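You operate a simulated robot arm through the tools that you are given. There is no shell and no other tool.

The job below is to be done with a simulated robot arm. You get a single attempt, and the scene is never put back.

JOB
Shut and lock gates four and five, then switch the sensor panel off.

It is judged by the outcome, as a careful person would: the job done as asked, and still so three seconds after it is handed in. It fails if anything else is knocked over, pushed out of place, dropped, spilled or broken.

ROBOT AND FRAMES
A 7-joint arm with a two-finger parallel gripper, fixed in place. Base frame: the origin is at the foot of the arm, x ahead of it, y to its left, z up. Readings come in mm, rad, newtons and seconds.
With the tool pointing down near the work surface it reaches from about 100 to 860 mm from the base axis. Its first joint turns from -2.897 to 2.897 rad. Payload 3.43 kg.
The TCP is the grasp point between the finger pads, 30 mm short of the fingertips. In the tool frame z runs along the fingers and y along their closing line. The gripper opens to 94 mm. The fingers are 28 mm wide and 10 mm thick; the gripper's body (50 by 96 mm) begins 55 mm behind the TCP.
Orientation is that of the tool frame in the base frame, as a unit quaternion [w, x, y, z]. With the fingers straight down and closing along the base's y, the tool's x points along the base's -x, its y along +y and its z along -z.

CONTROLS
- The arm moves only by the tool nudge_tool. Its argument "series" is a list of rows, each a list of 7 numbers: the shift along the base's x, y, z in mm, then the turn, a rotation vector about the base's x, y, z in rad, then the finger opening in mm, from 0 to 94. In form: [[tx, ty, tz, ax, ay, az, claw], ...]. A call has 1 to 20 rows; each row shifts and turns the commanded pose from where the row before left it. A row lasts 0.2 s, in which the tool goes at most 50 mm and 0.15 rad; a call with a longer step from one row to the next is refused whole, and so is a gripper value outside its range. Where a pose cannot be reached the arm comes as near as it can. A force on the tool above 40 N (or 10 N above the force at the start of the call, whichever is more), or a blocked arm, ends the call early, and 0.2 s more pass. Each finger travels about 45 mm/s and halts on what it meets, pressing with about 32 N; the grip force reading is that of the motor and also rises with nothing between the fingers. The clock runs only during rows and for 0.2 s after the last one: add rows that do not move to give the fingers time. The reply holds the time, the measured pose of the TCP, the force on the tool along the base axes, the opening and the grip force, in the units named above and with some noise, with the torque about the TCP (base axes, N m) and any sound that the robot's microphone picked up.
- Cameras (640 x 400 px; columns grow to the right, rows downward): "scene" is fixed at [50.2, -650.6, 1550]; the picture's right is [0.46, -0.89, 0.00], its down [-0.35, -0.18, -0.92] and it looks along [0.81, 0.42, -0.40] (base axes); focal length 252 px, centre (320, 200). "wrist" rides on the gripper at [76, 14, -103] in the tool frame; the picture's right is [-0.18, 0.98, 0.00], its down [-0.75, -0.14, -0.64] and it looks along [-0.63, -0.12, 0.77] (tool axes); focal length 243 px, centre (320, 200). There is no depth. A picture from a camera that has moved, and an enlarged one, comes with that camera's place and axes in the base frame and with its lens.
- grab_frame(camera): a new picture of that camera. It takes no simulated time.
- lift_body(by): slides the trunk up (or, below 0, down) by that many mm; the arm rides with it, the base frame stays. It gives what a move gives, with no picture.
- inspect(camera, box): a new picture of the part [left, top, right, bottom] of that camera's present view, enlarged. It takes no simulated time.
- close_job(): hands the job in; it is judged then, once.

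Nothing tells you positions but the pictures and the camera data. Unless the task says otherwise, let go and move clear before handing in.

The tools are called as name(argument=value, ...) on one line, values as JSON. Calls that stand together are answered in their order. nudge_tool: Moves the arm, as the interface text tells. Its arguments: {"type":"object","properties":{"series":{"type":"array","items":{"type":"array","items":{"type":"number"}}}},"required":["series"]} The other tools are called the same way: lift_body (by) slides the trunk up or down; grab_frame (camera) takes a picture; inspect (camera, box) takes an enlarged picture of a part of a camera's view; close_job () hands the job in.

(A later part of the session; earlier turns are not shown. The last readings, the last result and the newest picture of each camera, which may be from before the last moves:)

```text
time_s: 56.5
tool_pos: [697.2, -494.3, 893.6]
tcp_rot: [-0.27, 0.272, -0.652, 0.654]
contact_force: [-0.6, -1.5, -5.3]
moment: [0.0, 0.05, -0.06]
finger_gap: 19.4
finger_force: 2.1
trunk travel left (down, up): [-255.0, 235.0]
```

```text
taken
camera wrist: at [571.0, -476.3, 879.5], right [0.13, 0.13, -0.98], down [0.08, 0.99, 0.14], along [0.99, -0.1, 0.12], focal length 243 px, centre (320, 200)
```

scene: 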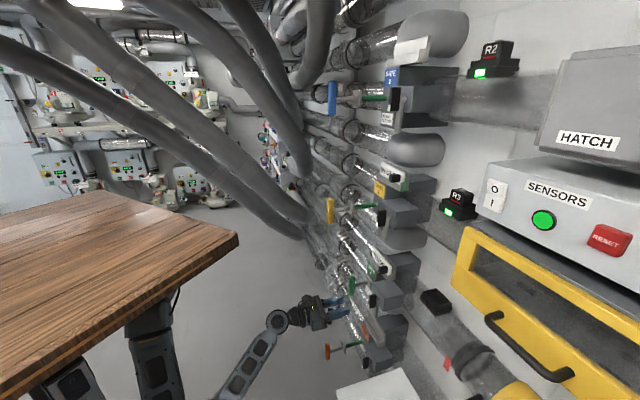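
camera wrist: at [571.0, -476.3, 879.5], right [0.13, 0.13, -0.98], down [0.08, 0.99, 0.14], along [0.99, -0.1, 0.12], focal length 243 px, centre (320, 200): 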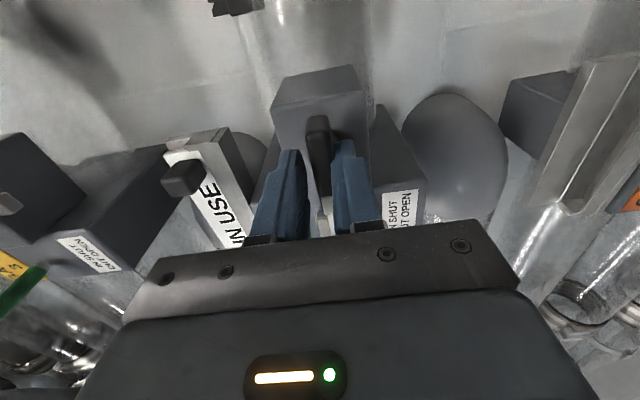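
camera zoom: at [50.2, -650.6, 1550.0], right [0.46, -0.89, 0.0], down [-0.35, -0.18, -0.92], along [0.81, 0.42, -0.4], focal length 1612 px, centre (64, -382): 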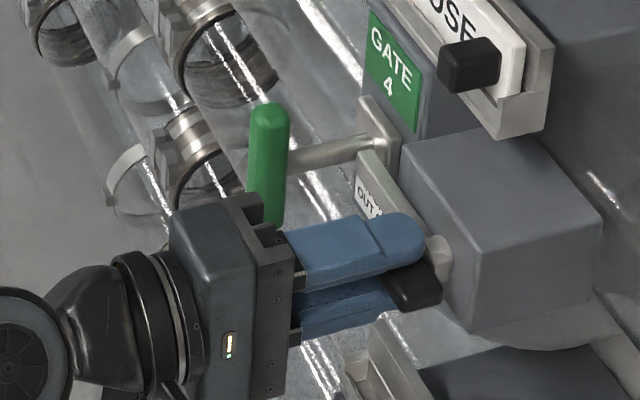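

The bar now reaches toward the collar; it lags slightly due to finger clearance. I'll turn a bit further until it seats.

nudge_tool(series=[[0, 0, 0, 0.04, -0.04, 0, 17], [0, 0, 0, 0.04, -0.04, 0, 17], [0, 0, 0, 0.04, -0.04, 0, 17]])

inspect(camera="scene", box=[310, 260, 410, 322])

inspect(camera="wrist", box=[240, 50, 440, 250])

```text
time_s: 57.3
tool_pos: [696.3, -495.2, 892.0]
tcp_rot: [0.323, -0.215, 0.674, -0.628]
contact_force: [-3.5, 0.4, -10.1]
moment: [-0.09, 0.17, 0.01]
finger_gap: 22.0
finger_force: 4.0
trunk travel left (down, up): [-255.0, 235.0]
```

```text
6.40 times, centred on (360, 291) of scene
camera zoom: at [50.2, -650.6, 1550.0], right [0.46, -0.89, 0.0], down [-0.35, -0.18, -0.92], along [0.81, 0.42, -0.4], focal length 1612 px, centre (64, -382)
```

zoom: 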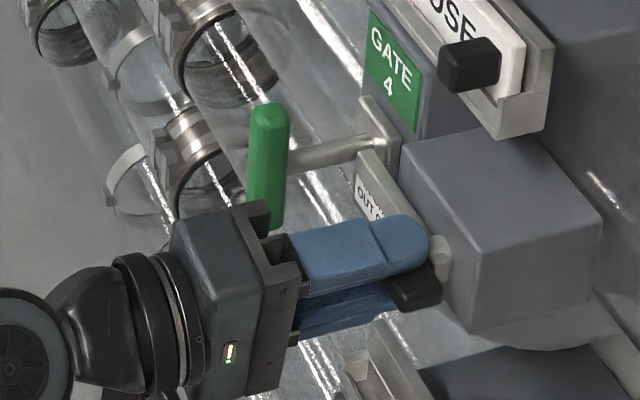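

```text
2.00 times, centred on (340, 150) of wrist
camera zoom: at [573.4, -474.3, 866.1], right [0.24, 0.24, -0.94], down [0.06, 0.96, 0.26], along [0.97, -0.12, 0.22], focal length 485 px, centre (280, 300)
```

zoom: 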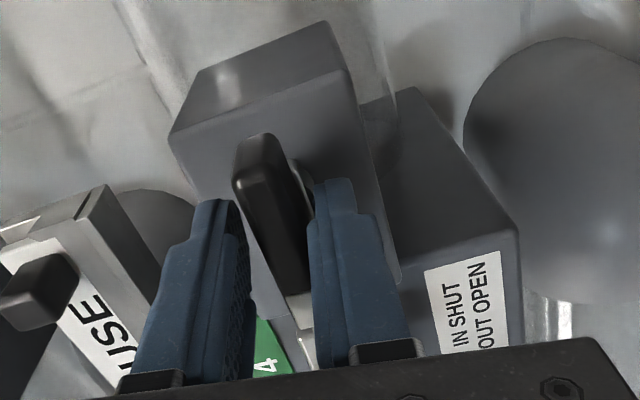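

The bar has hit its stop, lying parallel to the block edge across the collar (horizontal). I'll relax the twist, open and back straight out.

nudge_tool(series=[[0, 0, 1, -0.05, 0.05, 0, 22], [0, 0, 0, -0.04, 0.04, 0, 28], [0, 0, 0, 0, 0, 0, 32], [0, 0, 0, 0, 0, 0, 32]])

nudge_tool(series=[[-8, 8, 0, 0, 0, 0, 32], [-10, 10, 0, 0, 0, 0, 32], [-10, 10, 0, 0, 0, 0, 32], [-10, 10, 0, 0, 0, 0, 32], [-10, 10, 0, 0, 0, 0, 32], [-10, 10, 0, 0, 0, 0, 32], [-10, 10, 0, 0, 0, 0, 32], [-10, 10, 0, 0, 0, 0, 32]])

inspect(camera="scene", box=[310, 260, 410, 322])

grab_frame(camera="wrist")

```text
time_s: 58.3
tool_pos: [697.3, -494.0, 893.7]
tcp_rot: [0.282, -0.259, 0.658, -0.648]
contact_force: [0.7, 0.1, 0.1]
moment: [0.02, -0.02, -0.01]
finger_gap: 31.8
finger_force: 0.0
trunk travel left (down, up): [-255.0, 235.0]
```

```text
time_s: 60.1
tool_pos: [618.3, -418.5, 894.2]
tcp_rot: [0.282, -0.257, 0.659, -0.648]
contact_force: [0.1, -0.3, -0.2]
moment: [-0.01, -0.03, 0.0]
finger_gap: 32.0
finger_force: 0.0
trunk travel left (down, up): [-255.0, 235.0]
```

```text
6.40 times, centred on (360, 291) of scene
camera zoom: at [50.2, -650.6, 1550.0], right [0.46, -0.89, 0.0], down [-0.35, -0.18, -0.92], along [0.81, 0.42, -0.4], focal length 1612 px, centre (64, -382)
```

zoom: 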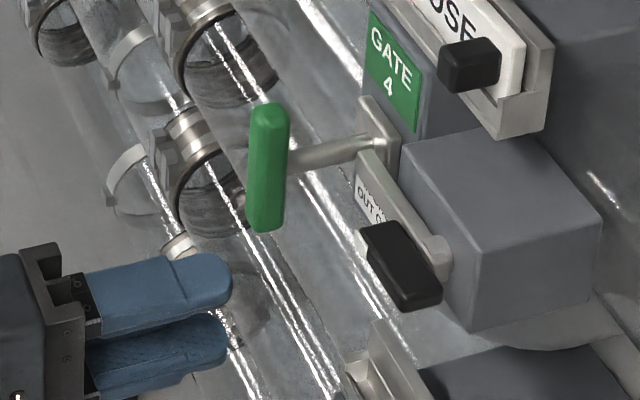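

```text
taken
camera wrist: at [492.6, -398.4, 876.4], right [0.16, 0.16, -0.98], down [0.08, 0.98, 0.17], along [0.98, -0.1, 0.14], focal length 243 px, centre (320, 200)
```

wrist: 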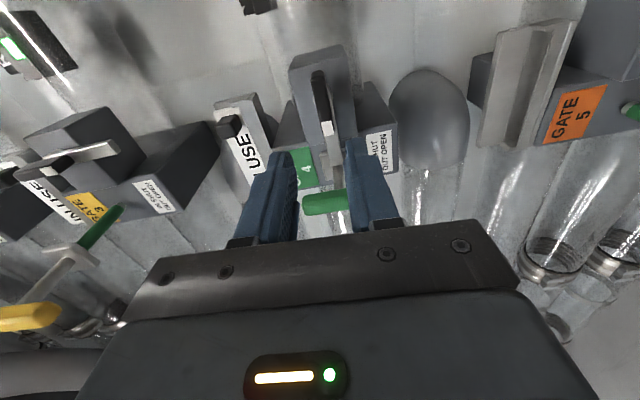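

Gate 4 is shut and its bar lies across the collar (locked). Next gate 5. A white cabinet sits close on the right of gate 5 (corner ≈ v 45–64, top z≈641), so I'll mind that. I'll back off, roll the camera up again and look down at gate 5.

nudge_tool(series=[[-6, 6, 0, 0, 0, 0, 32], [-6, 6, 0, 0, 0, 0, 32], [-6, 6, 0, -0.1, 0.1, 0, 32], [-6, 6, 0, -0.1, 0.1, 0, 32], [-6, 6, 0, -0.1, 0.1, 0, 32], [-6, 6, 0, -0.1, 0.1, 0, 20], [0, 0, 0, -0.1, 0.1, 0, 10], [0, 0, 0, -0.1, 0.1, 0, 0], [0, 0, 0, -0.1, 0.1, 0, 0], [0, 0, 0, -0.1, 0.1, 0, 0], [0, 0, 0, -0.1, 0.1, 0, 0], [0, 0, 0, -0.1, 0.1, 0, 0], [0, 0, 0, -0.1, 0.1, 0, 0], [0, 0, 0, -0.04, 0.04, 0, 0]])

grab_frame(camera="wrist")

grab_frame(camera="scene")

```text
time_s: 63.1
tool_pos: [581.6, -379.6, 894.3]
tcp_rot: [0.273, 0.654, -0.268, 0.653]
contact_force: [-0.6, -1.9, 0.4]
moment: [0.01, 0.0, 0.01]
finger_gap: 0.1
finger_force: 32.1
trunk travel left (down, up): [-255.0, 235.0]
```

```text
taken
camera wrist: at [501.2, -318.1, 970.9], right [-0.7, -0.7, -0.18], down [-0.36, 0.55, -0.76], along [0.62, -0.46, -0.63], focal length 243 px, centre (320, 200)
```

wrist: 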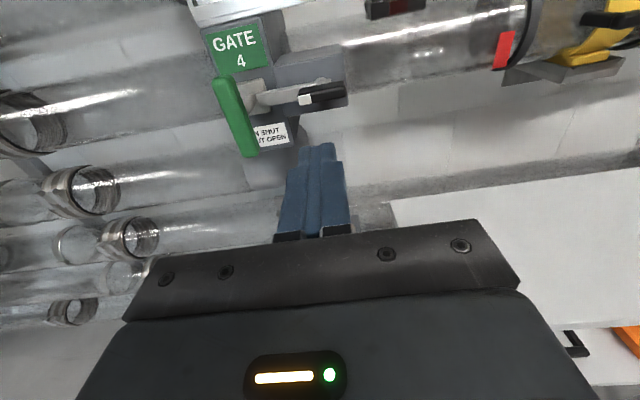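

```text
taken
```

scene: 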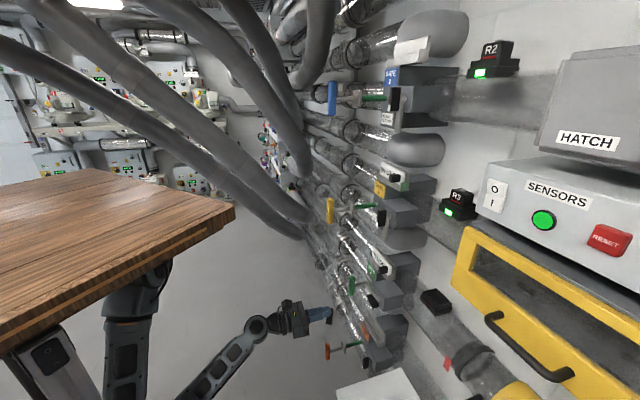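

inspect(camera="wrist", box=[190, 20, 370, 160])

nudge_tool(series=[[10, 20, -10, 0, 0, 0, 0], [10, 20, -10, 0, 0, 0, 0], [10, 20, -10, 0, 0, 0, 0], [10, 20, -10, 0, 0, 0, 0], [10, 10, -10, 0, 0, 0, 0], [10, 10, 0, 0, 0, 0, 0]])

grab_frame(camera="wrist")

```text
2.86 times, centred on (280, 90) of wrist
camera zoom: at [501.2, -318.1, 970.9], right [-0.7, -0.7, -0.18], down [-0.36, 0.55, -0.76], along [0.62, -0.46, -0.63], focal length 693 px, centre (434, 514)
```

zoom: 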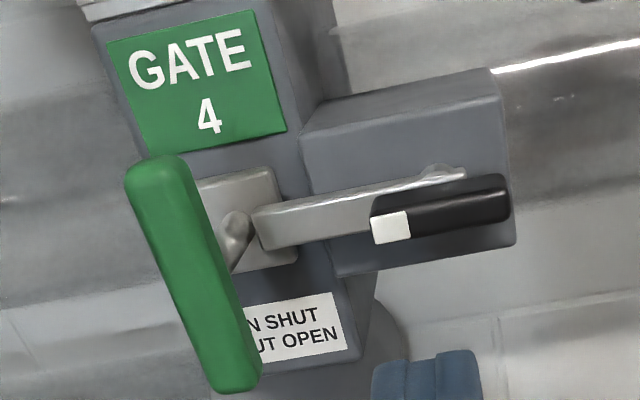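

```text
time_s: 64.5
tool_pos: [641.3, -281.0, 844.2]
tcp_rot: [0.272, 0.653, -0.27, 0.653]
contact_force: [0.5, 0.5, 0.7]
moment: [-0.02, 0.01, -0.02]
finger_gap: 0.3
finger_force: 31.8
trunk travel left (down, up): [-255.0, 235.0]
```

```text
taken
camera wrist: at [559.7, -219.1, 920.7], right [-0.7, -0.7, -0.18], down [-0.36, 0.55, -0.75], along [0.62, -0.46, -0.63], focal length 243 px, centre (320, 200)
```

wrist: 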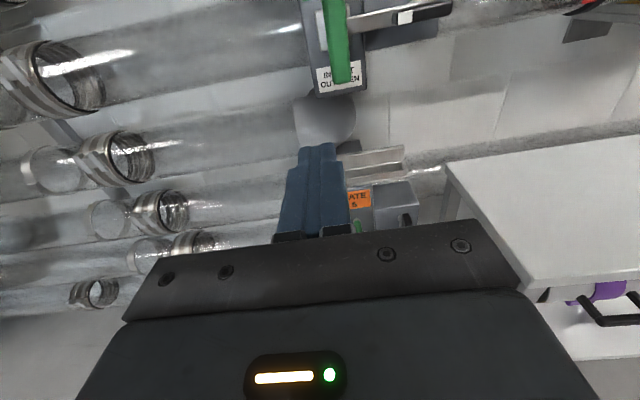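

Gate 4's bar clearly traps the collar. Now I'll lower the trunk toward gate 5 in steps, watching for any deviation.

lift_body(by=-125)

grab_frame(camera="wrist")

grab_frame(camera="scene")

```text
time_s: 66.0
tool_pos: [642.2, -280.6, 718.5]
tcp_rot: [0.272, 0.654, -0.269, 0.653]
contact_force: [-0.8, 0.6, -0.4]
moment: [-0.01, 0.01, -0.01]
finger_gap: 0.1
finger_force: 31.7
trunk travel left (down, up): [-130.0, 360.0]
```

```text
taken
camera wrist: at [559.8, -219.0, 795.8], right [-0.7, -0.7, -0.18], down [-0.36, 0.55, -0.75], along [0.62, -0.46, -0.63], focal length 243 px, centre (320, 200)
```

wrist: 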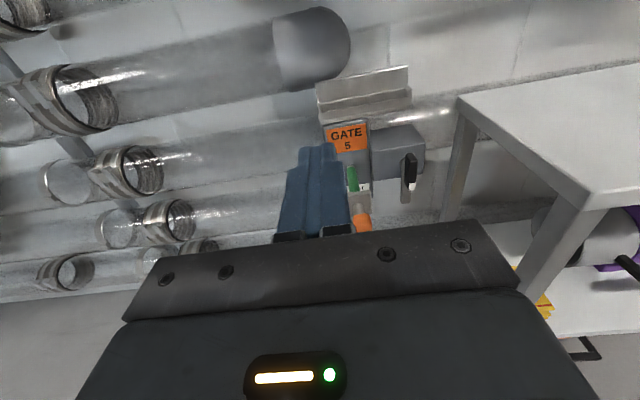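

```text
taken
```

scene: 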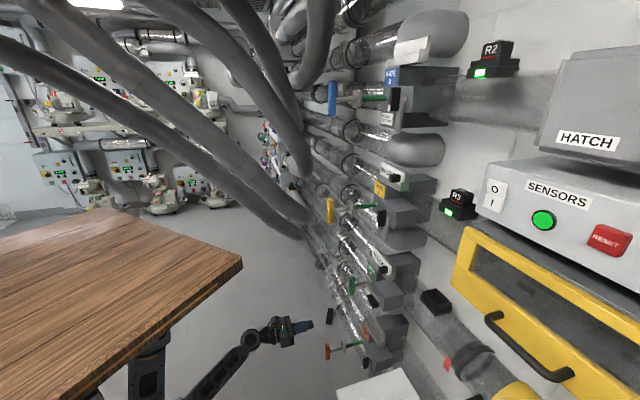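

The "cabinet" is a small white table whose left edge is at v≈52, so the gate‑5 lever (v≈143) leaves enough room if the camera isn't on the right side. Lowering the rest of the way.

lift_body(by=-125)

grab_frame(camera="wrist")

grab_frame(camera="scene")

```text
time_s: 67.6
tool_pos: [641.9, -280.2, 593.8]
tcp_rot: [0.271, 0.654, -0.269, 0.653]
contact_force: [0.4, 0.3, -0.6]
moment: [0.02, 0.0, 0.01]
finger_gap: 0.2
finger_force: 31.8
trunk travel left (down, up): [-5.0, 485.0]
```

```text
taken
camera wrist: at [559.8, -219.0, 670.8], right [-0.7, -0.7, -0.18], down [-0.36, 0.55, -0.75], along [0.62, -0.46, -0.63], focal length 243 px, centre (320, 200)
```

wrist: 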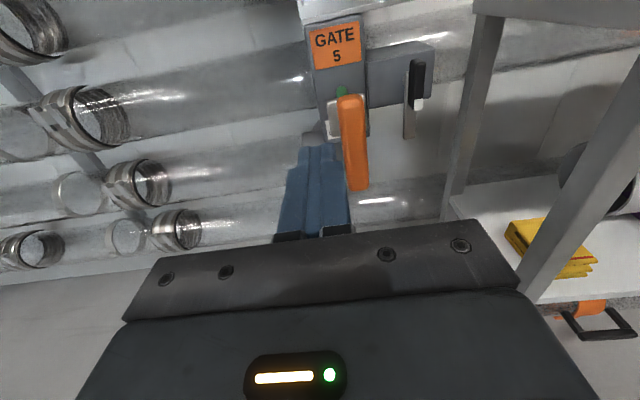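

```text
taken
```

scene: 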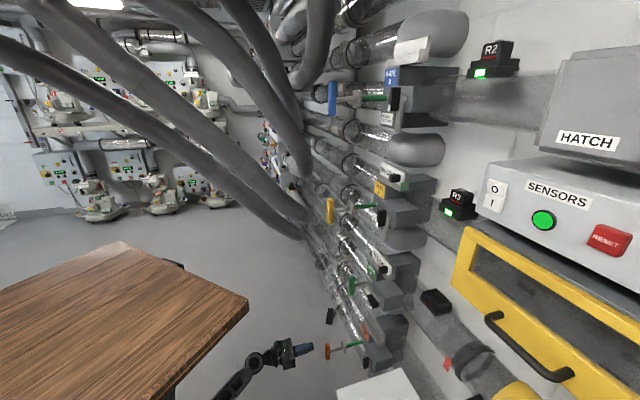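

Gate 5's handle is at about [682,-356,571]. Aligning in front of it and pushing it in.

nudge_tool(series=[[-6, -8, -8, 0, 0, 0, 0], [-6, -8, -8, 0, 0, 0, 0], [-6, -2, -7, 0, 0, 0, 0], [7, -7, 0, 0, 0, 0, 0], [7, -7, 0, 0, 0, 0, 0]])

grab_frame(camera="wrist")

inspect(camera="scene", box=[260, 310, 420, 400])

```text
time_s: 68.8
tool_pos: [638.1, -312.2, 571.7]
tcp_rot: [0.273, 0.653, -0.27, 0.653]
contact_force: [-0.6, 0.3, 0.3]
moment: [-0.02, 0.02, 0.01]
finger_gap: 0.2
finger_force: 31.8
trunk travel left (down, up): [-5.0, 485.0]
```

```text
taken
camera wrist: at [555.9, -250.3, 647.7], right [-0.7, -0.7, -0.18], down [-0.36, 0.55, -0.75], along [0.62, -0.46, -0.63], focal length 243 px, centre (320, 200)
```

wrist: 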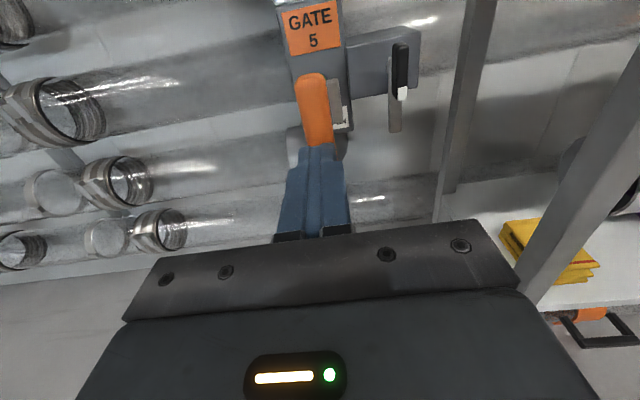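

```text
4.00 times, centred on (340, 355) of scene
camera zoom: at [50.2, -650.6, 1550.0], right [0.46, -0.89, 0.0], down [-0.35, -0.18, -0.92], along [0.81, 0.42, -0.4], focal length 1008 px, centre (240, -420)
```

zoom: 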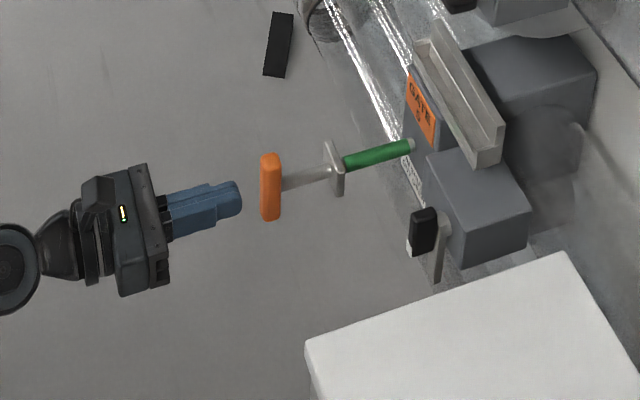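

nudge_tool(series=[[3, -4, -3, 0, 0, 0, 0], [5.7, -5.7, -1, 0, 0, 0, 0], [5.7, -5.7, 0, 0, 0, 0, 0], [5.7, -5.7, 0, 0, 0, 0, 0], [5.7, -5.7, 0, 0, 0, 0, 0], [5.7, -5.7, 0, 0, 0, 0, 0], [5.7, -5.7, 0, 0, 0, 0, 0], [5.7, -5.7, 0, 0, 0, 0, 0], [5.7, -5.7, 0, 0, 0, 0, 0]])

inspect(camera="scene", box=[260, 310, 420, 400])

```text
time_s: 70.8
tool_pos: [684.7, -363.7, 567.2]
tcp_rot: [0.272, 0.653, -0.269, 0.653]
contact_force: [-0.9, 2.8, 1.2]
moment: [0.0, -0.05, 0.04]
finger_gap: 0.0
finger_force: 31.7
trunk travel left (down, up): [-5.0, 485.0]
```

```text
4.00 times, centred on (340, 355) of scene
camera zoom: at [50.2, -650.6, 1550.0], right [0.46, -0.89, 0.0], down [-0.35, -0.18, -0.92], along [0.81, 0.42, -0.4], focal length 1008 px, centre (240, -420)
```

zoom: 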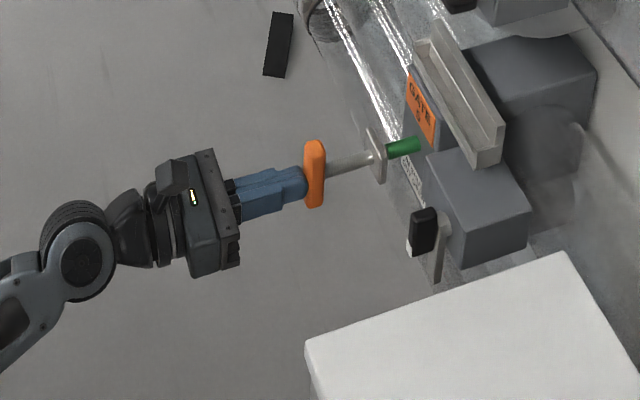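

nudge_tool(series=[[5, -5, 0, 0, 0, 0, 0], [5, -5, 0, 0, 0, 0, 0], [5, -5, 0, 0, 0, 0, 0], [5, -5, 0, 0, 0, 0, 0], [2, -2, 0, 0, 0, 0, 0], [2, -2, 0, 0, 0, 0, 0], [2, -2, 0, 0, 0, 0, 0], [2, -2, 0, 0, 0, 0, 0], [2, -2, 0, 0, 0, 0, 0], [2, -2, 0, 0, 0, 0, 0], [2, -2, 0, 0, 0, 0, 0]])

inspect(camera="scene", box=[300, 320, 400, 382])

grab_frame(camera="wrist")

```text
time_s: 72.9
tool_pos: [715.6, -393.6, 568.2]
tcp_rot: [0.271, 0.654, -0.269, 0.653]
contact_force: [-16.3, 17.4, 0.3]
moment: [0.3, 0.03, -0.01]
finger_gap: 0.0
finger_force: 32.2
trunk travel left (down, up): [-5.0, 485.0]
stopped in row 10: the force on the tool passed its limit at 58 N (the readings are from after the stop); the commanded pose is now the measured one
```

```text
6.40 times, centred on (350, 351) of scene
camera zoom: at [50.2, -650.6, 1550.0], right [0.46, -0.89, 0.0], down [-0.35, -0.18, -0.92], along [0.81, 0.42, -0.4], focal length 1612 px, centre (128, -766)
```

zoom: 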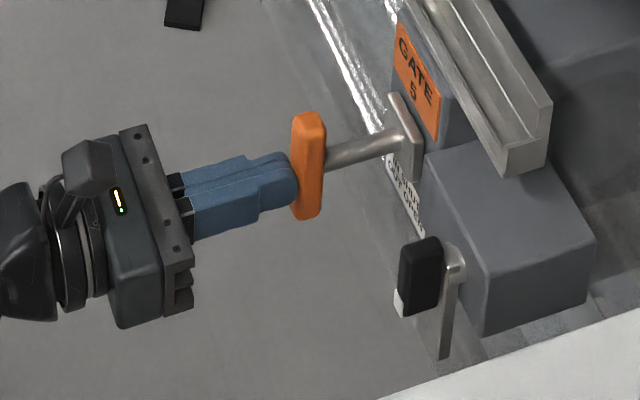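

```text
taken
camera wrist: at [634.0, -331.0, 644.4], right [-0.69, -0.7, -0.18], down [-0.36, 0.55, -0.75], along [0.62, -0.46, -0.63], focal length 243 px, centre (320, 200)
```

wrist: 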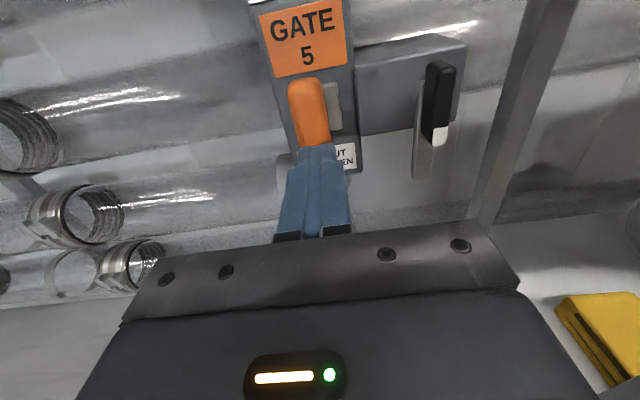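

Gate 5 is fully in (firm stop, no green). For its lock I'll avoid swinging the camera over the white table: I'll back off, roll so the camera is on the left with the fingers closing vertically, grip the knob by its ends, then turn 90° clockwise.

nudge_tool(series=[[-6, 6, 0, 0, 0, 0, 0], [-8, 8, 0, 0, 0, 0, 0], [-8, 8, 0, 0, 0, 0, 0], [-8, 8, 0, 0, 0, 0, 0], [-8, 8, 0, 0, 0, 0, 0], [-8, 8, 0, 0, 0, 0, 0], [-8, 8, 0, 0, 0, 0, 0], [-6, 6, 0, 0, 0, 0, 0]])

nudge_tool(series=[[-5.4, -5.4, 0.2, -0.101, 0.101, 0, 0], [-5.4, -5.4, 0.2, -0.101, 0.101, 0, 0], [-5.4, -5.4, 0.2, -0.101, 0.101, 0, 0], [-5.4, -5.4, 0.2, -0.101, 0.101, 0, 10], [-5.4, -5.4, 0.2, -0.101, 0.101, 0, 25], [-5.4, -5.4, 0.2, -0.101, 0.101, 0, 40], [-5.4, -5.4, 0.2, -0.101, 0.101, 0, 55], [-5.4, -5.4, 0.2, -0.101, 0.101, 0, 70], [-5.4, -5.4, 0.2, -0.101, 0.101, 0, 80], [-5.4, -5.4, 0.2, -0.101, 0.101, 0, 80], [-5.4, -5.4, 0.0, -0.101, 0.101, 0, 80]])

grab_frame(camera="wrist")

inspect(camera="scene", box=[260, 310, 420, 400])

```text
time_s: 74.7
tool_pos: [654.6, -333.5, 567.7]
tcp_rot: [0.27, 0.654, -0.268, 0.653]
contact_force: [-0.4, -0.4, 0.3]
moment: [-0.02, 0.01, -0.03]
finger_gap: 0.1
finger_force: 31.6
trunk travel left (down, up): [-5.0, 485.0]
```

```text
time_s: 77.1
tool_pos: [596.9, -391.6, 569.7]
tcp_rot: [0.654, 0.652, 0.274, 0.269]
contact_force: [-0.1, 0.7, -0.4]
moment: [0.01, -0.02, -0.01]
finger_gap: 80.3
finger_force: 0.0
trunk travel left (down, up): [-5.0, 485.0]
```

```text
taken
camera wrist: at [579.0, -266.9, 584.5], right [-0.12, -0.12, 0.98], down [-0.99, -0.08, -0.14], along [0.1, -0.99, -0.11], focal length 243 px, centre (320, 200)
```

wrist: 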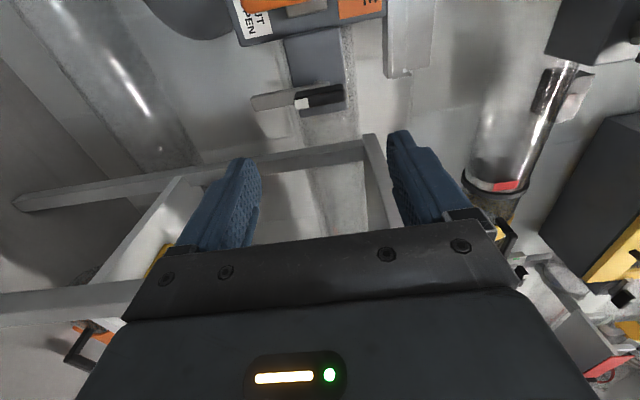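

```text
4.00 times, centred on (340, 355) of scene
camera zoom: at [50.2, -650.6, 1550.0], right [0.46, -0.89, 0.0], down [-0.35, -0.18, -0.92], along [0.81, 0.42, -0.4], focal length 1008 px, centre (240, -420)
```

zoom: 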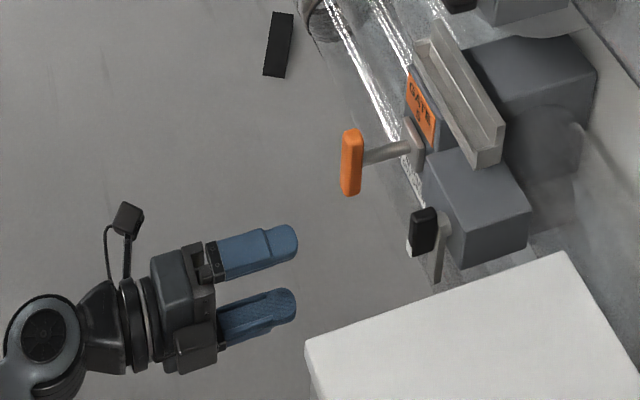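

Well aligned. Let me check the alignment closely before moving in.

inspect(camera="wrist", box=[240, 50, 400, 150])

```text
4.00 times, centred on (320, 100) of wrist
camera zoom: at [579.0, -266.9, 584.5], right [-0.12, -0.12, 0.98], down [-0.99, -0.08, -0.14], along [0.1, -0.99, -0.11], focal length 970 px, centre (320, 600)
```

zoom: 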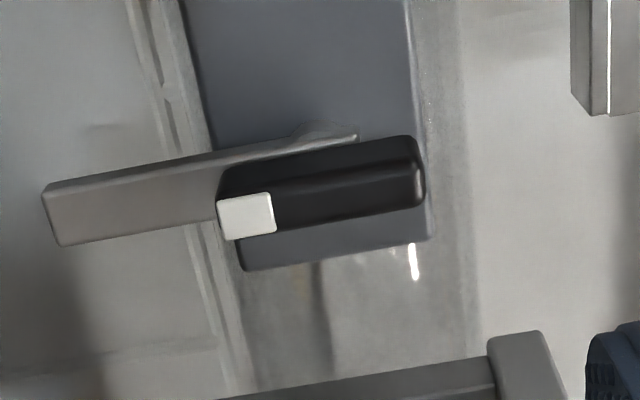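

Offset is small (knob ≈ v 141–142, z 568.5). I'll correct and advance in two stages.

nudge_tool(series=[[7, -11, -0.5, 0, 0, 0, 80], [9, -9, 0, 0, 0, 0, 80], [9, -9, 0, 0, 0, 0, 80], [9, -9, 0, 0, 0, 0, 80], [9, -9, 0, 0, 0, 0, 80], [9, -9, 0, 0, 0, 0, 80], [9, -9, 0, 0, 0, 0, 80], [9, -9, 0, 0, 0, 0, 80]])

grab_frame(camera="wrist")

inspect(camera="scene", box=[290, 320, 410, 395])

```text
time_s: 78.9
tool_pos: [666.4, -468.4, 568.2]
tcp_rot: [0.654, 0.652, 0.273, 0.27]
contact_force: [0.5, 0.0, -0.4]
moment: [0.02, 0.0, -0.01]
finger_gap: 80.1
finger_force: 0.0
trunk travel left (down, up): [-5.0, 485.0]
```

```text
taken
camera wrist: at [649.4, -341.6, 582.4], right [-0.13, -0.13, 0.98], down [-0.99, -0.08, -0.14], along [0.1, -0.99, -0.11], focal length 243 px, centre (320, 200)
```

wrist: 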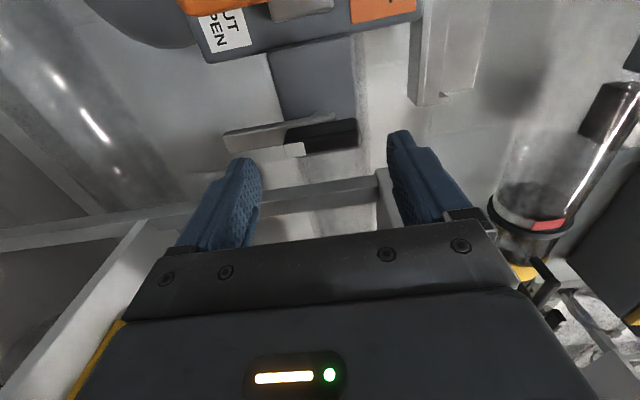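

```text
5.33 times, centred on (350, 358) of scene
camera zoom: at [50.2, -650.6, 1550.0], right [0.46, -0.89, 0.0], down [-0.35, -0.18, -0.92], along [0.81, 0.42, -0.4], focal length 1343 px, centre (160, -640)
```

zoom: 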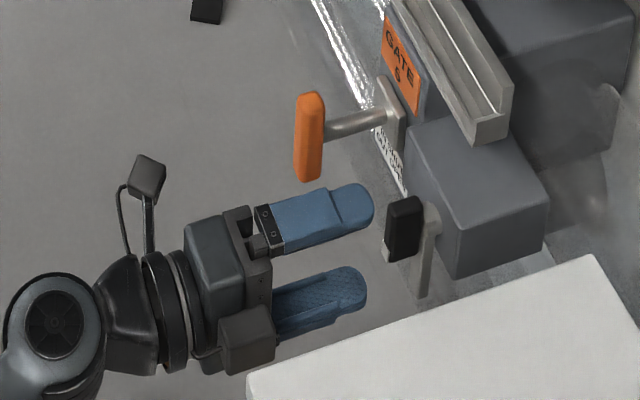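

Clearances look fine. Advancing the last ~38 mm so the fingers are above and below the knob.

nudge_tool(series=[[7.3, -6.3, 0, 0, 0, 0, 80], [7, -7, 0, 0, 0, 0, 80], [7, -7, 0, 0, 0, 0, 80], [6, -6, 0, 0, 0, 0, 80]])

grab_frame(camera="wrist")

inspect(camera="scene", box=[310, 325, 410, 387])

```text
time_s: 79.9
tool_pos: [693.8, -494.2, 568.8]
tcp_rot: [0.654, 0.653, 0.272, 0.269]
contact_force: [-0.1, 0.6, 0.5]
moment: [0.03, 0.0, -0.02]
finger_gap: 80.2
finger_force: 0.0
trunk travel left (down, up): [-5.0, 485.0]
```

```text
taken
camera wrist: at [676.4, -368.2, 583.3], right [-0.13, -0.13, 0.98], down [-0.99, -0.08, -0.14], along [0.1, -0.99, -0.12], focal length 243 px, centre (320, 200)
```

wrist: 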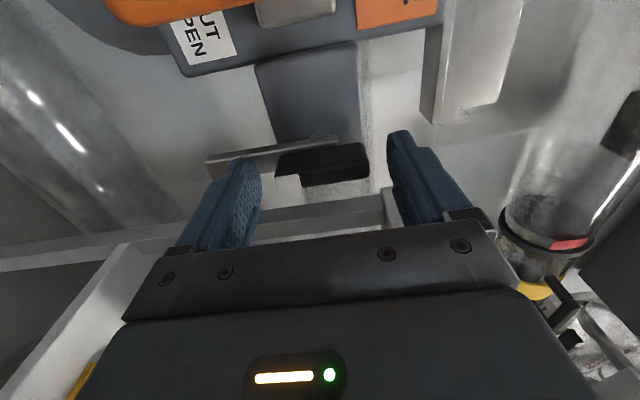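

```text
6.40 times, centred on (360, 356) of scene
camera zoom: at [50.2, -650.6, 1550.0], right [0.46, -0.89, 0.0], down [-0.35, -0.18, -0.92], along [0.81, 0.42, -0.4], focal length 1612 px, centre (64, -798)
```

zoom: 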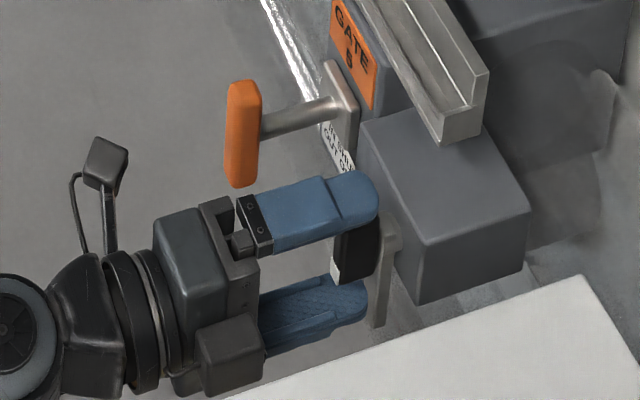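

Fingers are above and below the knob. Closing on its ends.

nudge_tool(series=[[0, 0, 0, 0, 0, 0, 68], [0, 0, 0, 0, 0, 0, 60], [0, 0, 0, 0, 0, 0, 52], [0, 0, 0, 0, 0, 0, 46], [0, 0, 0, 0, 0, 0, 46]])

inspect(camera="wrist", box=[200, 100, 440, 250])

```text
time_s: 81.1
tool_pos: [695.8, -493.7, 569.6]
tcp_rot: [0.655, 0.652, 0.272, 0.269]
contact_force: [4.0, -2.2, 10.6]
moment: [0.08, -0.01, -0.13]
finger_gap: 53.6
finger_force: 45.0
trunk travel left (down, up): [-5.0, 485.0]
```

```text
2.67 times, centred on (320, 175) of wrist
camera zoom: at [676.3, -368.1, 584.1], right [-0.13, -0.13, 0.98], down [-0.99, -0.08, -0.14], along [0.1, -0.99, -0.11], focal length 647 px, centre (320, 267)
```

zoom: 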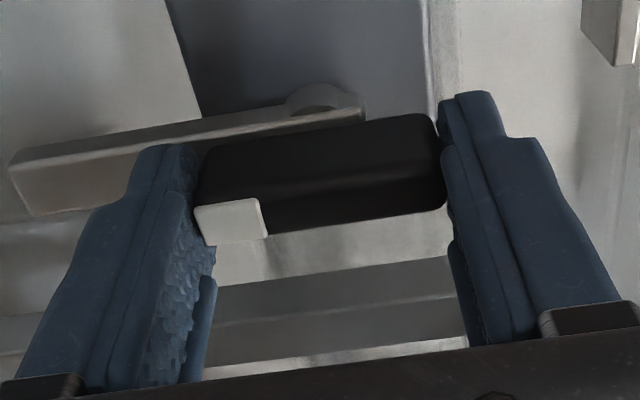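

Firmly on the knob (53.6 mm long). Turning clockwise gradually with a 1 mm upward correction.

nudge_tool(series=[[0, 0, 0.8, 0, 0, 0, 47], [0, 0, 0, 0.05, -0.05, 0, 47], [0, 0, 0, 0.06, -0.06, 0, 47], [0, 0, 0, 0.06, -0.06, 0, 47], [0, 0, 0, 0.06, -0.06, 0, 47]])

grab_frame(camera="wrist")

inspect(camera="scene", box=[310, 325, 410, 387])

```text
time_s: 82.3
tool_pos: [694.0, -494.2, 569.6]
tcp_rot: [0.602, 0.688, 0.162, 0.372]
contact_force: [23.3, -19.2, 10.3]
moment: [-0.21, -0.21, 0.49]
finger_gap: 53.5
finger_force: 44.9
trunk travel left (down, up): [-5.0, 485.0]
```

```text
taken
camera wrist: at [670.2, -374.0, 607.8], right [-0.34, -0.34, 0.87], down [-0.93, -0.02, -0.37], along [0.15, -0.94, -0.31], focal length 243 px, centre (320, 200)
```

wrist: 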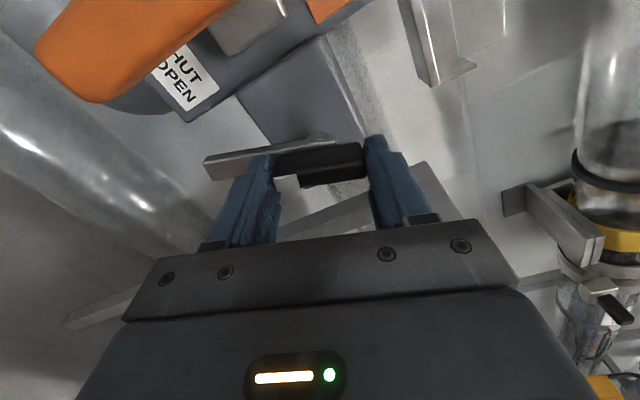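

```text
6.40 times, centred on (360, 356) of scene
camera zoom: at [50.2, -650.6, 1550.0], right [0.46, -0.89, 0.0], down [-0.35, -0.18, -0.92], along [0.81, 0.42, -0.4], focal length 1612 px, centre (64, -798)
```

zoom: 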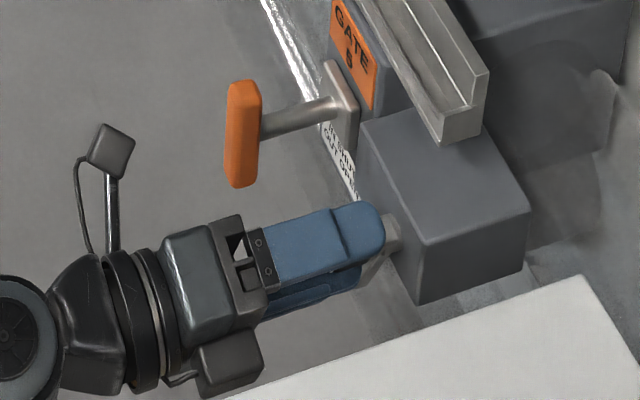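

It turns. There is some axial pull (~30 N), so I'll ease forward 1 mm, loosen the grip slightly, and continue.

nudge_tool(series=[[0.8, -0.8, 0, 0, 0, 0, 50], [0, 0, 0, 0.04, -0.04, 0, 50], [0, 0, 0, 0.05, -0.05, 0, 50], [0, 0, 0, 0.05, -0.05, 0, 50]])

grab_frame(camera="wrist")

```text
time_s: 83.3
tool_pos: [695.4, -492.6, 569.8]
tcp_rot: [0.562, 0.701, 0.094, 0.429]
contact_force: [-8.2, 8.7, 9.4]
moment: [0.14, 0.12, -0.75]
finger_gap: 53.8
finger_force: 44.9
trunk travel left (down, up): [-5.0, 485.0]
```

```text
taken
camera wrist: at [664.2, -380.1, 620.4], right [-0.46, -0.46, 0.76], down [-0.87, 0.04, -0.5], along [0.2, -0.89, -0.42], focal length 243 px, centre (320, 200)
```

wrist: 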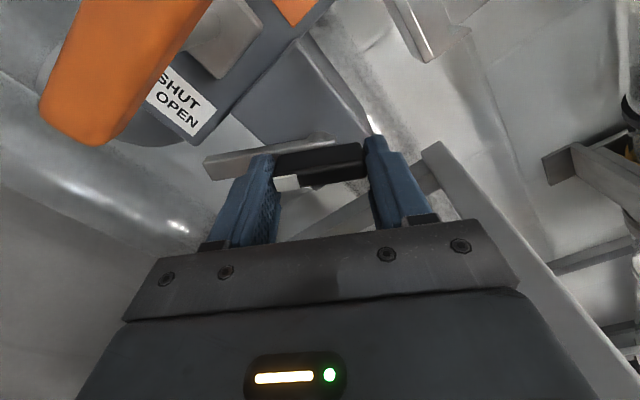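

Rotating well with the knob. Continuing.

nudge_tool(series=[[0, 0, 0.3, 0.05, -0.05, 0, 51], [0, 0, 0, 0.06, -0.06, 0, 51], [0, 0, 0, 0.06, -0.06, 0, 51], [0, 0, 0, 0.06, -0.06, 0, 51], [0, 0, 0, 0.06, -0.06, 0, 51]])

grab_frame(camera="wrist")

inspect(camera="scene", box=[310, 325, 410, 387])

```text
time_s: 84.5
tool_pos: [694.4, -493.8, 569.0]
tcp_rot: [0.462, 0.706, -0.052, 0.534]
contact_force: [-25.9, 18.7, -4.4]
moment: [-0.07, -0.02, 0.02]
finger_gap: 53.9
finger_force: 45.3
trunk travel left (down, up): [-5.0, 485.0]
```

```text
taken
camera wrist: at [646.9, -397.9, 639.7], right [-0.63, -0.63, 0.44], down [-0.69, 0.22, -0.69], along [0.34, -0.74, -0.58], focal length 243 px, centre (320, 200)
```

wrist: 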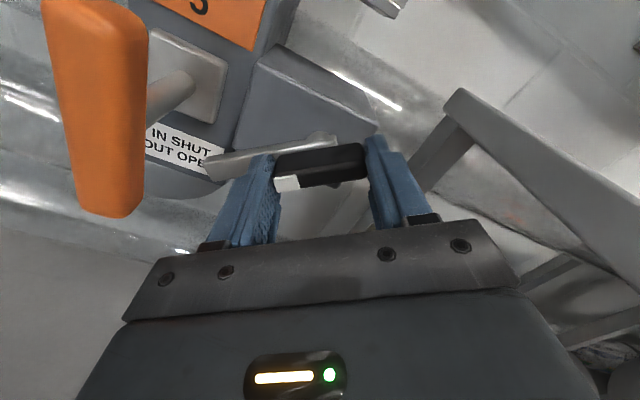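

```text
6.40 times, centred on (360, 356) of scene
camera zoom: at [50.2, -650.6, 1550.0], right [0.46, -0.89, 0.0], down [-0.35, -0.18, -0.92], along [0.81, 0.42, -0.4], focal length 1612 px, centre (64, -798)
```

zoom: 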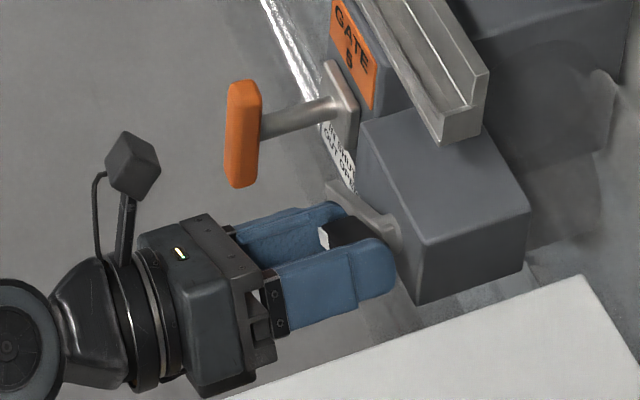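

Good progress (~53°). Relieving the axial force slightly and continuing to ~90°.

nudge_tool(series=[[-0.5, 0.5, 0, 0, 0, 0, 52], [0, 0, 0, 0.05, -0.05, 0, 52], [0, 0, 0, 0.05, -0.05, 0, 52], [0, 0, 0, 0.05, -0.05, 0, 52], [0, 0, 0, 0.05, -0.05, 0, 52], [0, 0, 0, 0.05, -0.05, 0, 52]])

grab_frame(camera="wrist")

inspect(camera="scene", box=[310, 325, 410, 387])

```text
time_s: 85.9
tool_pos: [693.8, -494.1, 570.3]
tcp_rot: [0.361, 0.686, -0.173, 0.608]
contact_force: [21.8, -20.5, -5.4]
moment: [0.41, 0.47, -0.36]
finger_gap: 53.7
finger_force: 45.1
trunk travel left (down, up): [-5.0, 485.0]
```

```text
taken
camera wrist: at [628.4, -416.4, 647.2], right [-0.7, -0.7, 0.1], down [-0.51, 0.4, -0.76], along [0.5, -0.59, -0.64], focal length 243 px, centre (320, 200)
```

wrist: 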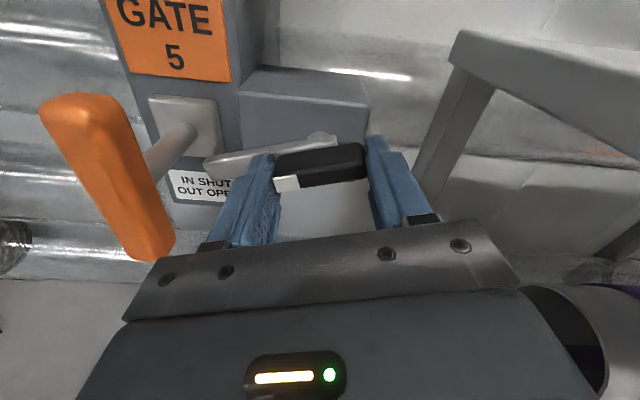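

```text
6.40 times, centred on (360, 356) of scene
camera zoom: at [50.2, -650.6, 1550.0], right [0.46, -0.89, 0.0], down [-0.35, -0.18, -0.92], along [0.81, 0.42, -0.4], focal length 1612 px, centre (64, -798)
```

zoom: 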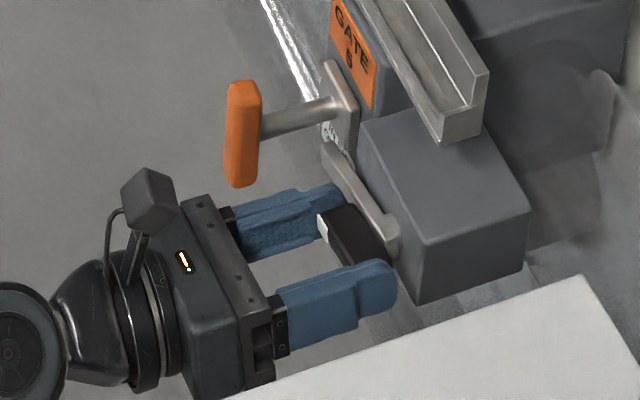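

nudge_tool(series=[[0.5, -0.5, 0, 0, 0, 0, 52], [0, 0, 0, 0.05, -0.05, 0, 52], [0, 0, 0, 0.05, -0.05, 0, 52], [0, 0, 0, 0.05, -0.05, 0, 52], [0, 0, 0, 0.05, -0.05, 0, 52]])

grab_frame(camera="wrist")

inspect(camera="scene", box=[310, 325, 410, 387])

```text
time_s: 87.1
tool_pos: [695.2, -493.9, 570.6]
tcp_rot: [0.273, 0.654, -0.27, 0.652]
contact_force: [-12.5, 7.1, -13.9]
moment: [-0.44, -0.39, 0.17]
finger_gap: 53.7
finger_force: 44.8
trunk travel left (down, up): [-5.0, 485.0]
```

```text
taken
camera wrist: at [613.1, -431.7, 646.4], right [-0.7, -0.7, -0.18], down [-0.36, 0.55, -0.75], along [0.62, -0.46, -0.63], focal length 243 px, centre (320, 200)
```

wrist: 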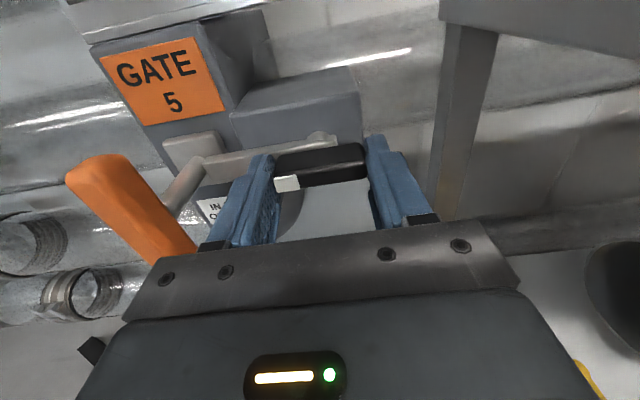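

```text
6.40 times, centred on (360, 356) of scene
camera zoom: at [50.2, -650.6, 1550.0], right [0.46, -0.89, 0.0], down [-0.35, -0.18, -0.92], along [0.81, 0.42, -0.4], focal length 1612 px, centre (64, -798)
```

zoom: 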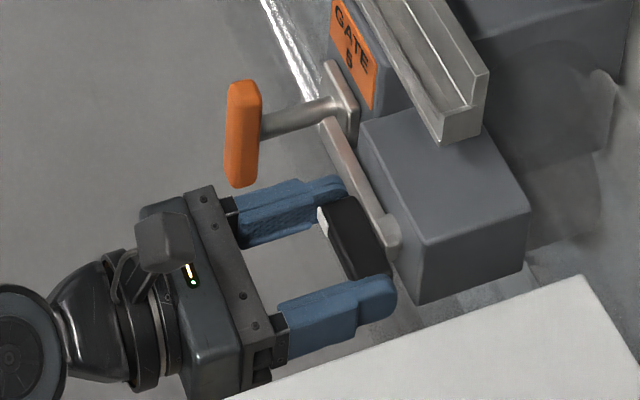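

The bar lies across the collar. One small extra turn to be sure it's at its stop.

nudge_tool(series=[[0, 0, 0, 0.025, -0.025, 0, 52], [0, 0, 0, 0.025, -0.025, 0, 52], [0, 0, 0, 0, 0, 0, 52]])

inspect(camera="wrist", box=[140, 100, 400, 260])

```text
time_s: 87.9
tool_pos: [693.9, -492.5, 570.5]
tcp_rot: [0.25, 0.644, -0.291, 0.662]
contact_force: [-7.8, 8.5, -3.3]
moment: [-0.6, 1.07, -0.27]
finger_gap: 54.5
finger_force: 45.0
trunk travel left (down, up): [-5.0, 485.0]
```

```text
2.46 times, centred on (270, 180) of wrist
camera zoom: at [609.3, -435.5, 646.5], right [-0.68, -0.69, -0.25], down [-0.32, 0.59, -0.74], along [0.65, -0.43, -0.62], focal length 597 px, centre (443, 249)
```

zoom: 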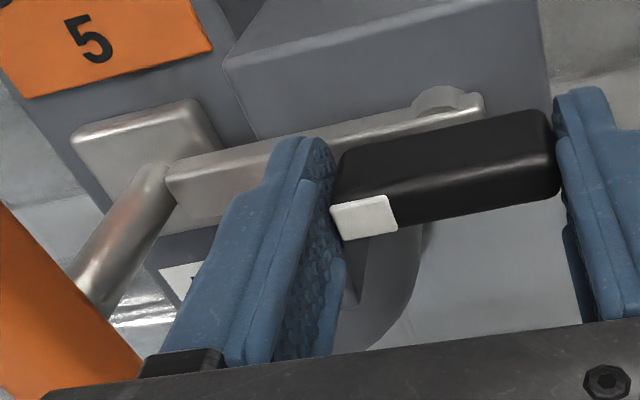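

The stop is reached (counter‑torque ~1.2 N·m) and the bar traps gate 5's collar. Relaxing, opening and backing out.

nudge_tool(series=[[0, 0, 0, -0.022, 0.022, 0, 53], [0, 0, 0, 0, 0, 0, 60], [0, 0, 0, 0, 0, 0, 70], [0, 0, 0, 0, 0, 0, 74], [0, 0, 0, 0, 0, 0, 74]])

nudge_tool(series=[[-8, 8, 0, 0, 0, 0, 74], [-10, 10, 0, 0, 0, 0, 74], [-10, 10, 0, 0, 0, 0, 74], [-10, 10, 0, 0, 0, 0, 74], [-10, 10, 0, 0, 0, 0, 74], [-10, 10, 0, 0, 0, 0, 74], [-10, 10, 0, 0, 0, 0, 74], [-10, 10, 0, 0, 0, 0, 74], [-10, 10, 0, 0, 0, 0, 50], [-10, 10, 0, 0, 0, 0, 30]])

inspect(camera="scene", box=[310, 325, 410, 387])

grab_frame(camera="wrist")

```text
time_s: 89.1
tool_pos: [695.3, -493.7, 570.4]
tcp_rot: [0.26, 0.649, -0.281, 0.657]
contact_force: [0.3, -0.3, 0.2]
moment: [0.0, -0.03, -0.01]
finger_gap: 74.1
finger_force: 0.2
trunk travel left (down, up): [-5.0, 485.0]
```

```text
time_s: 91.3
tool_pos: [595.7, -396.6, 569.9]
tcp_rot: [0.259, 0.649, -0.28, 0.658]
contact_force: [0.2, -0.4, -0.7]
moment: [0.0, -0.02, 0.01]
finger_gap: 30.4
finger_force: 0.0
trunk travel left (down, up): [-5.0, 485.0]
```

```text
6.40 times, centred on (360, 356) of scene
camera zoom: at [50.2, -650.6, 1550.0], right [0.46, -0.89, 0.0], down [-0.35, -0.18, -0.92], along [0.81, 0.42, -0.4], focal length 1612 px, centre (64, -798)
```

zoom: 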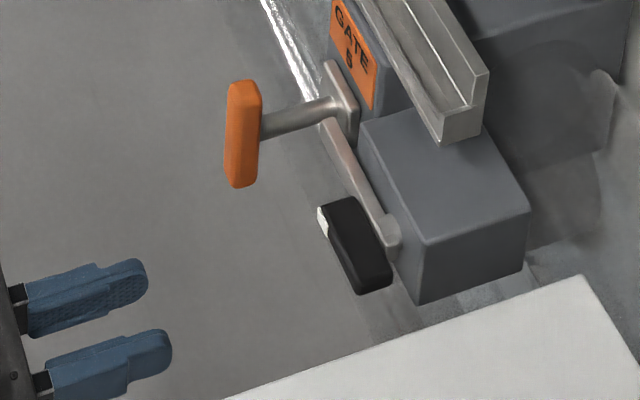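

```text
taken
camera wrist: at [512.9, -335.9, 645.7], right [-0.69, -0.69, -0.21], down [-0.34, 0.57, -0.75], along [0.64, -0.44, -0.63], focal length 243 px, centre (320, 200)
```

wrist: 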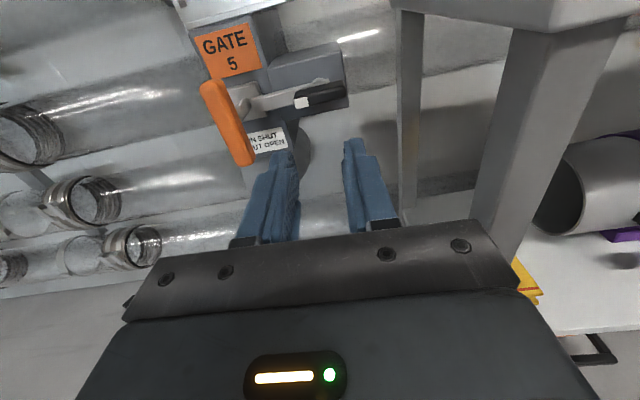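

Both gates are shut and locked. Next the sensor panel: I place its O/I rocker at about [564,-740,1375] (v≈-124, u≈922). I'll retreat, close the fingers, and raise the trunk.

nudge_tool(series=[[-8, 8, 0, -0.026, 0.026, 0, 15], [-9, 9, 0, 0, 0, 0, 0], [-9, 9, 0, 0, 0, 0, 0], [-9, 9, 0, 0, 0, 0, 0], [-8, 8, 0, 0, 0, 0, 0]])

lift_body(by=150)

grab_frame(camera="scene")

grab_frame(camera="wrist")

```text
time_s: 92.5
tool_pos: [554.7, -352.1, 569.2]
tcp_rot: [0.272, 0.655, -0.267, 0.653]
contact_force: [0.1, 0.3, 0.5]
moment: [0.01, -0.02, -0.03]
finger_gap: 0.0
finger_force: 32.4
trunk travel left (down, up): [-5.0, 485.0]
```

```text
time_s: 94.3
tool_pos: [554.5, -352.4, 718.8]
tcp_rot: [0.272, 0.654, -0.268, 0.653]
contact_force: [0.0, -0.2, 0.4]
moment: [-0.03, 0.0, 0.01]
finger_gap: 0.0
finger_force: 31.5
trunk travel left (down, up): [-155.0, 335.0]
```

```text
taken
```

scene: 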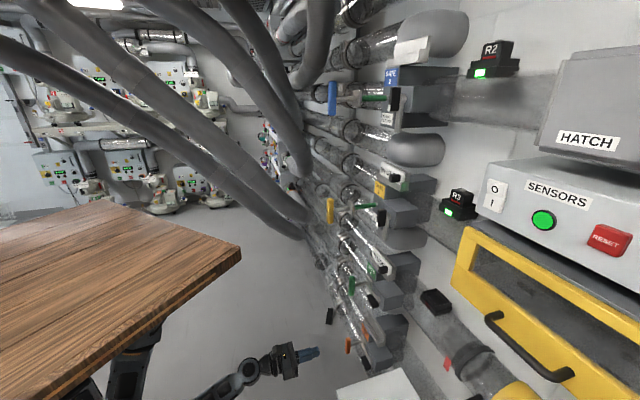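

```text
taken
camera wrist: at [472.3, -290.7, 795.9], right [-0.7, -0.7, -0.18], down [-0.36, 0.55, -0.75], along [0.62, -0.46, -0.63], focal length 243 px, centre (320, 200)
```

wrist: 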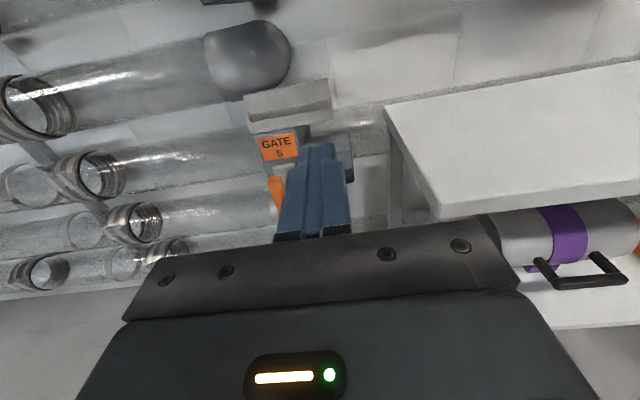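

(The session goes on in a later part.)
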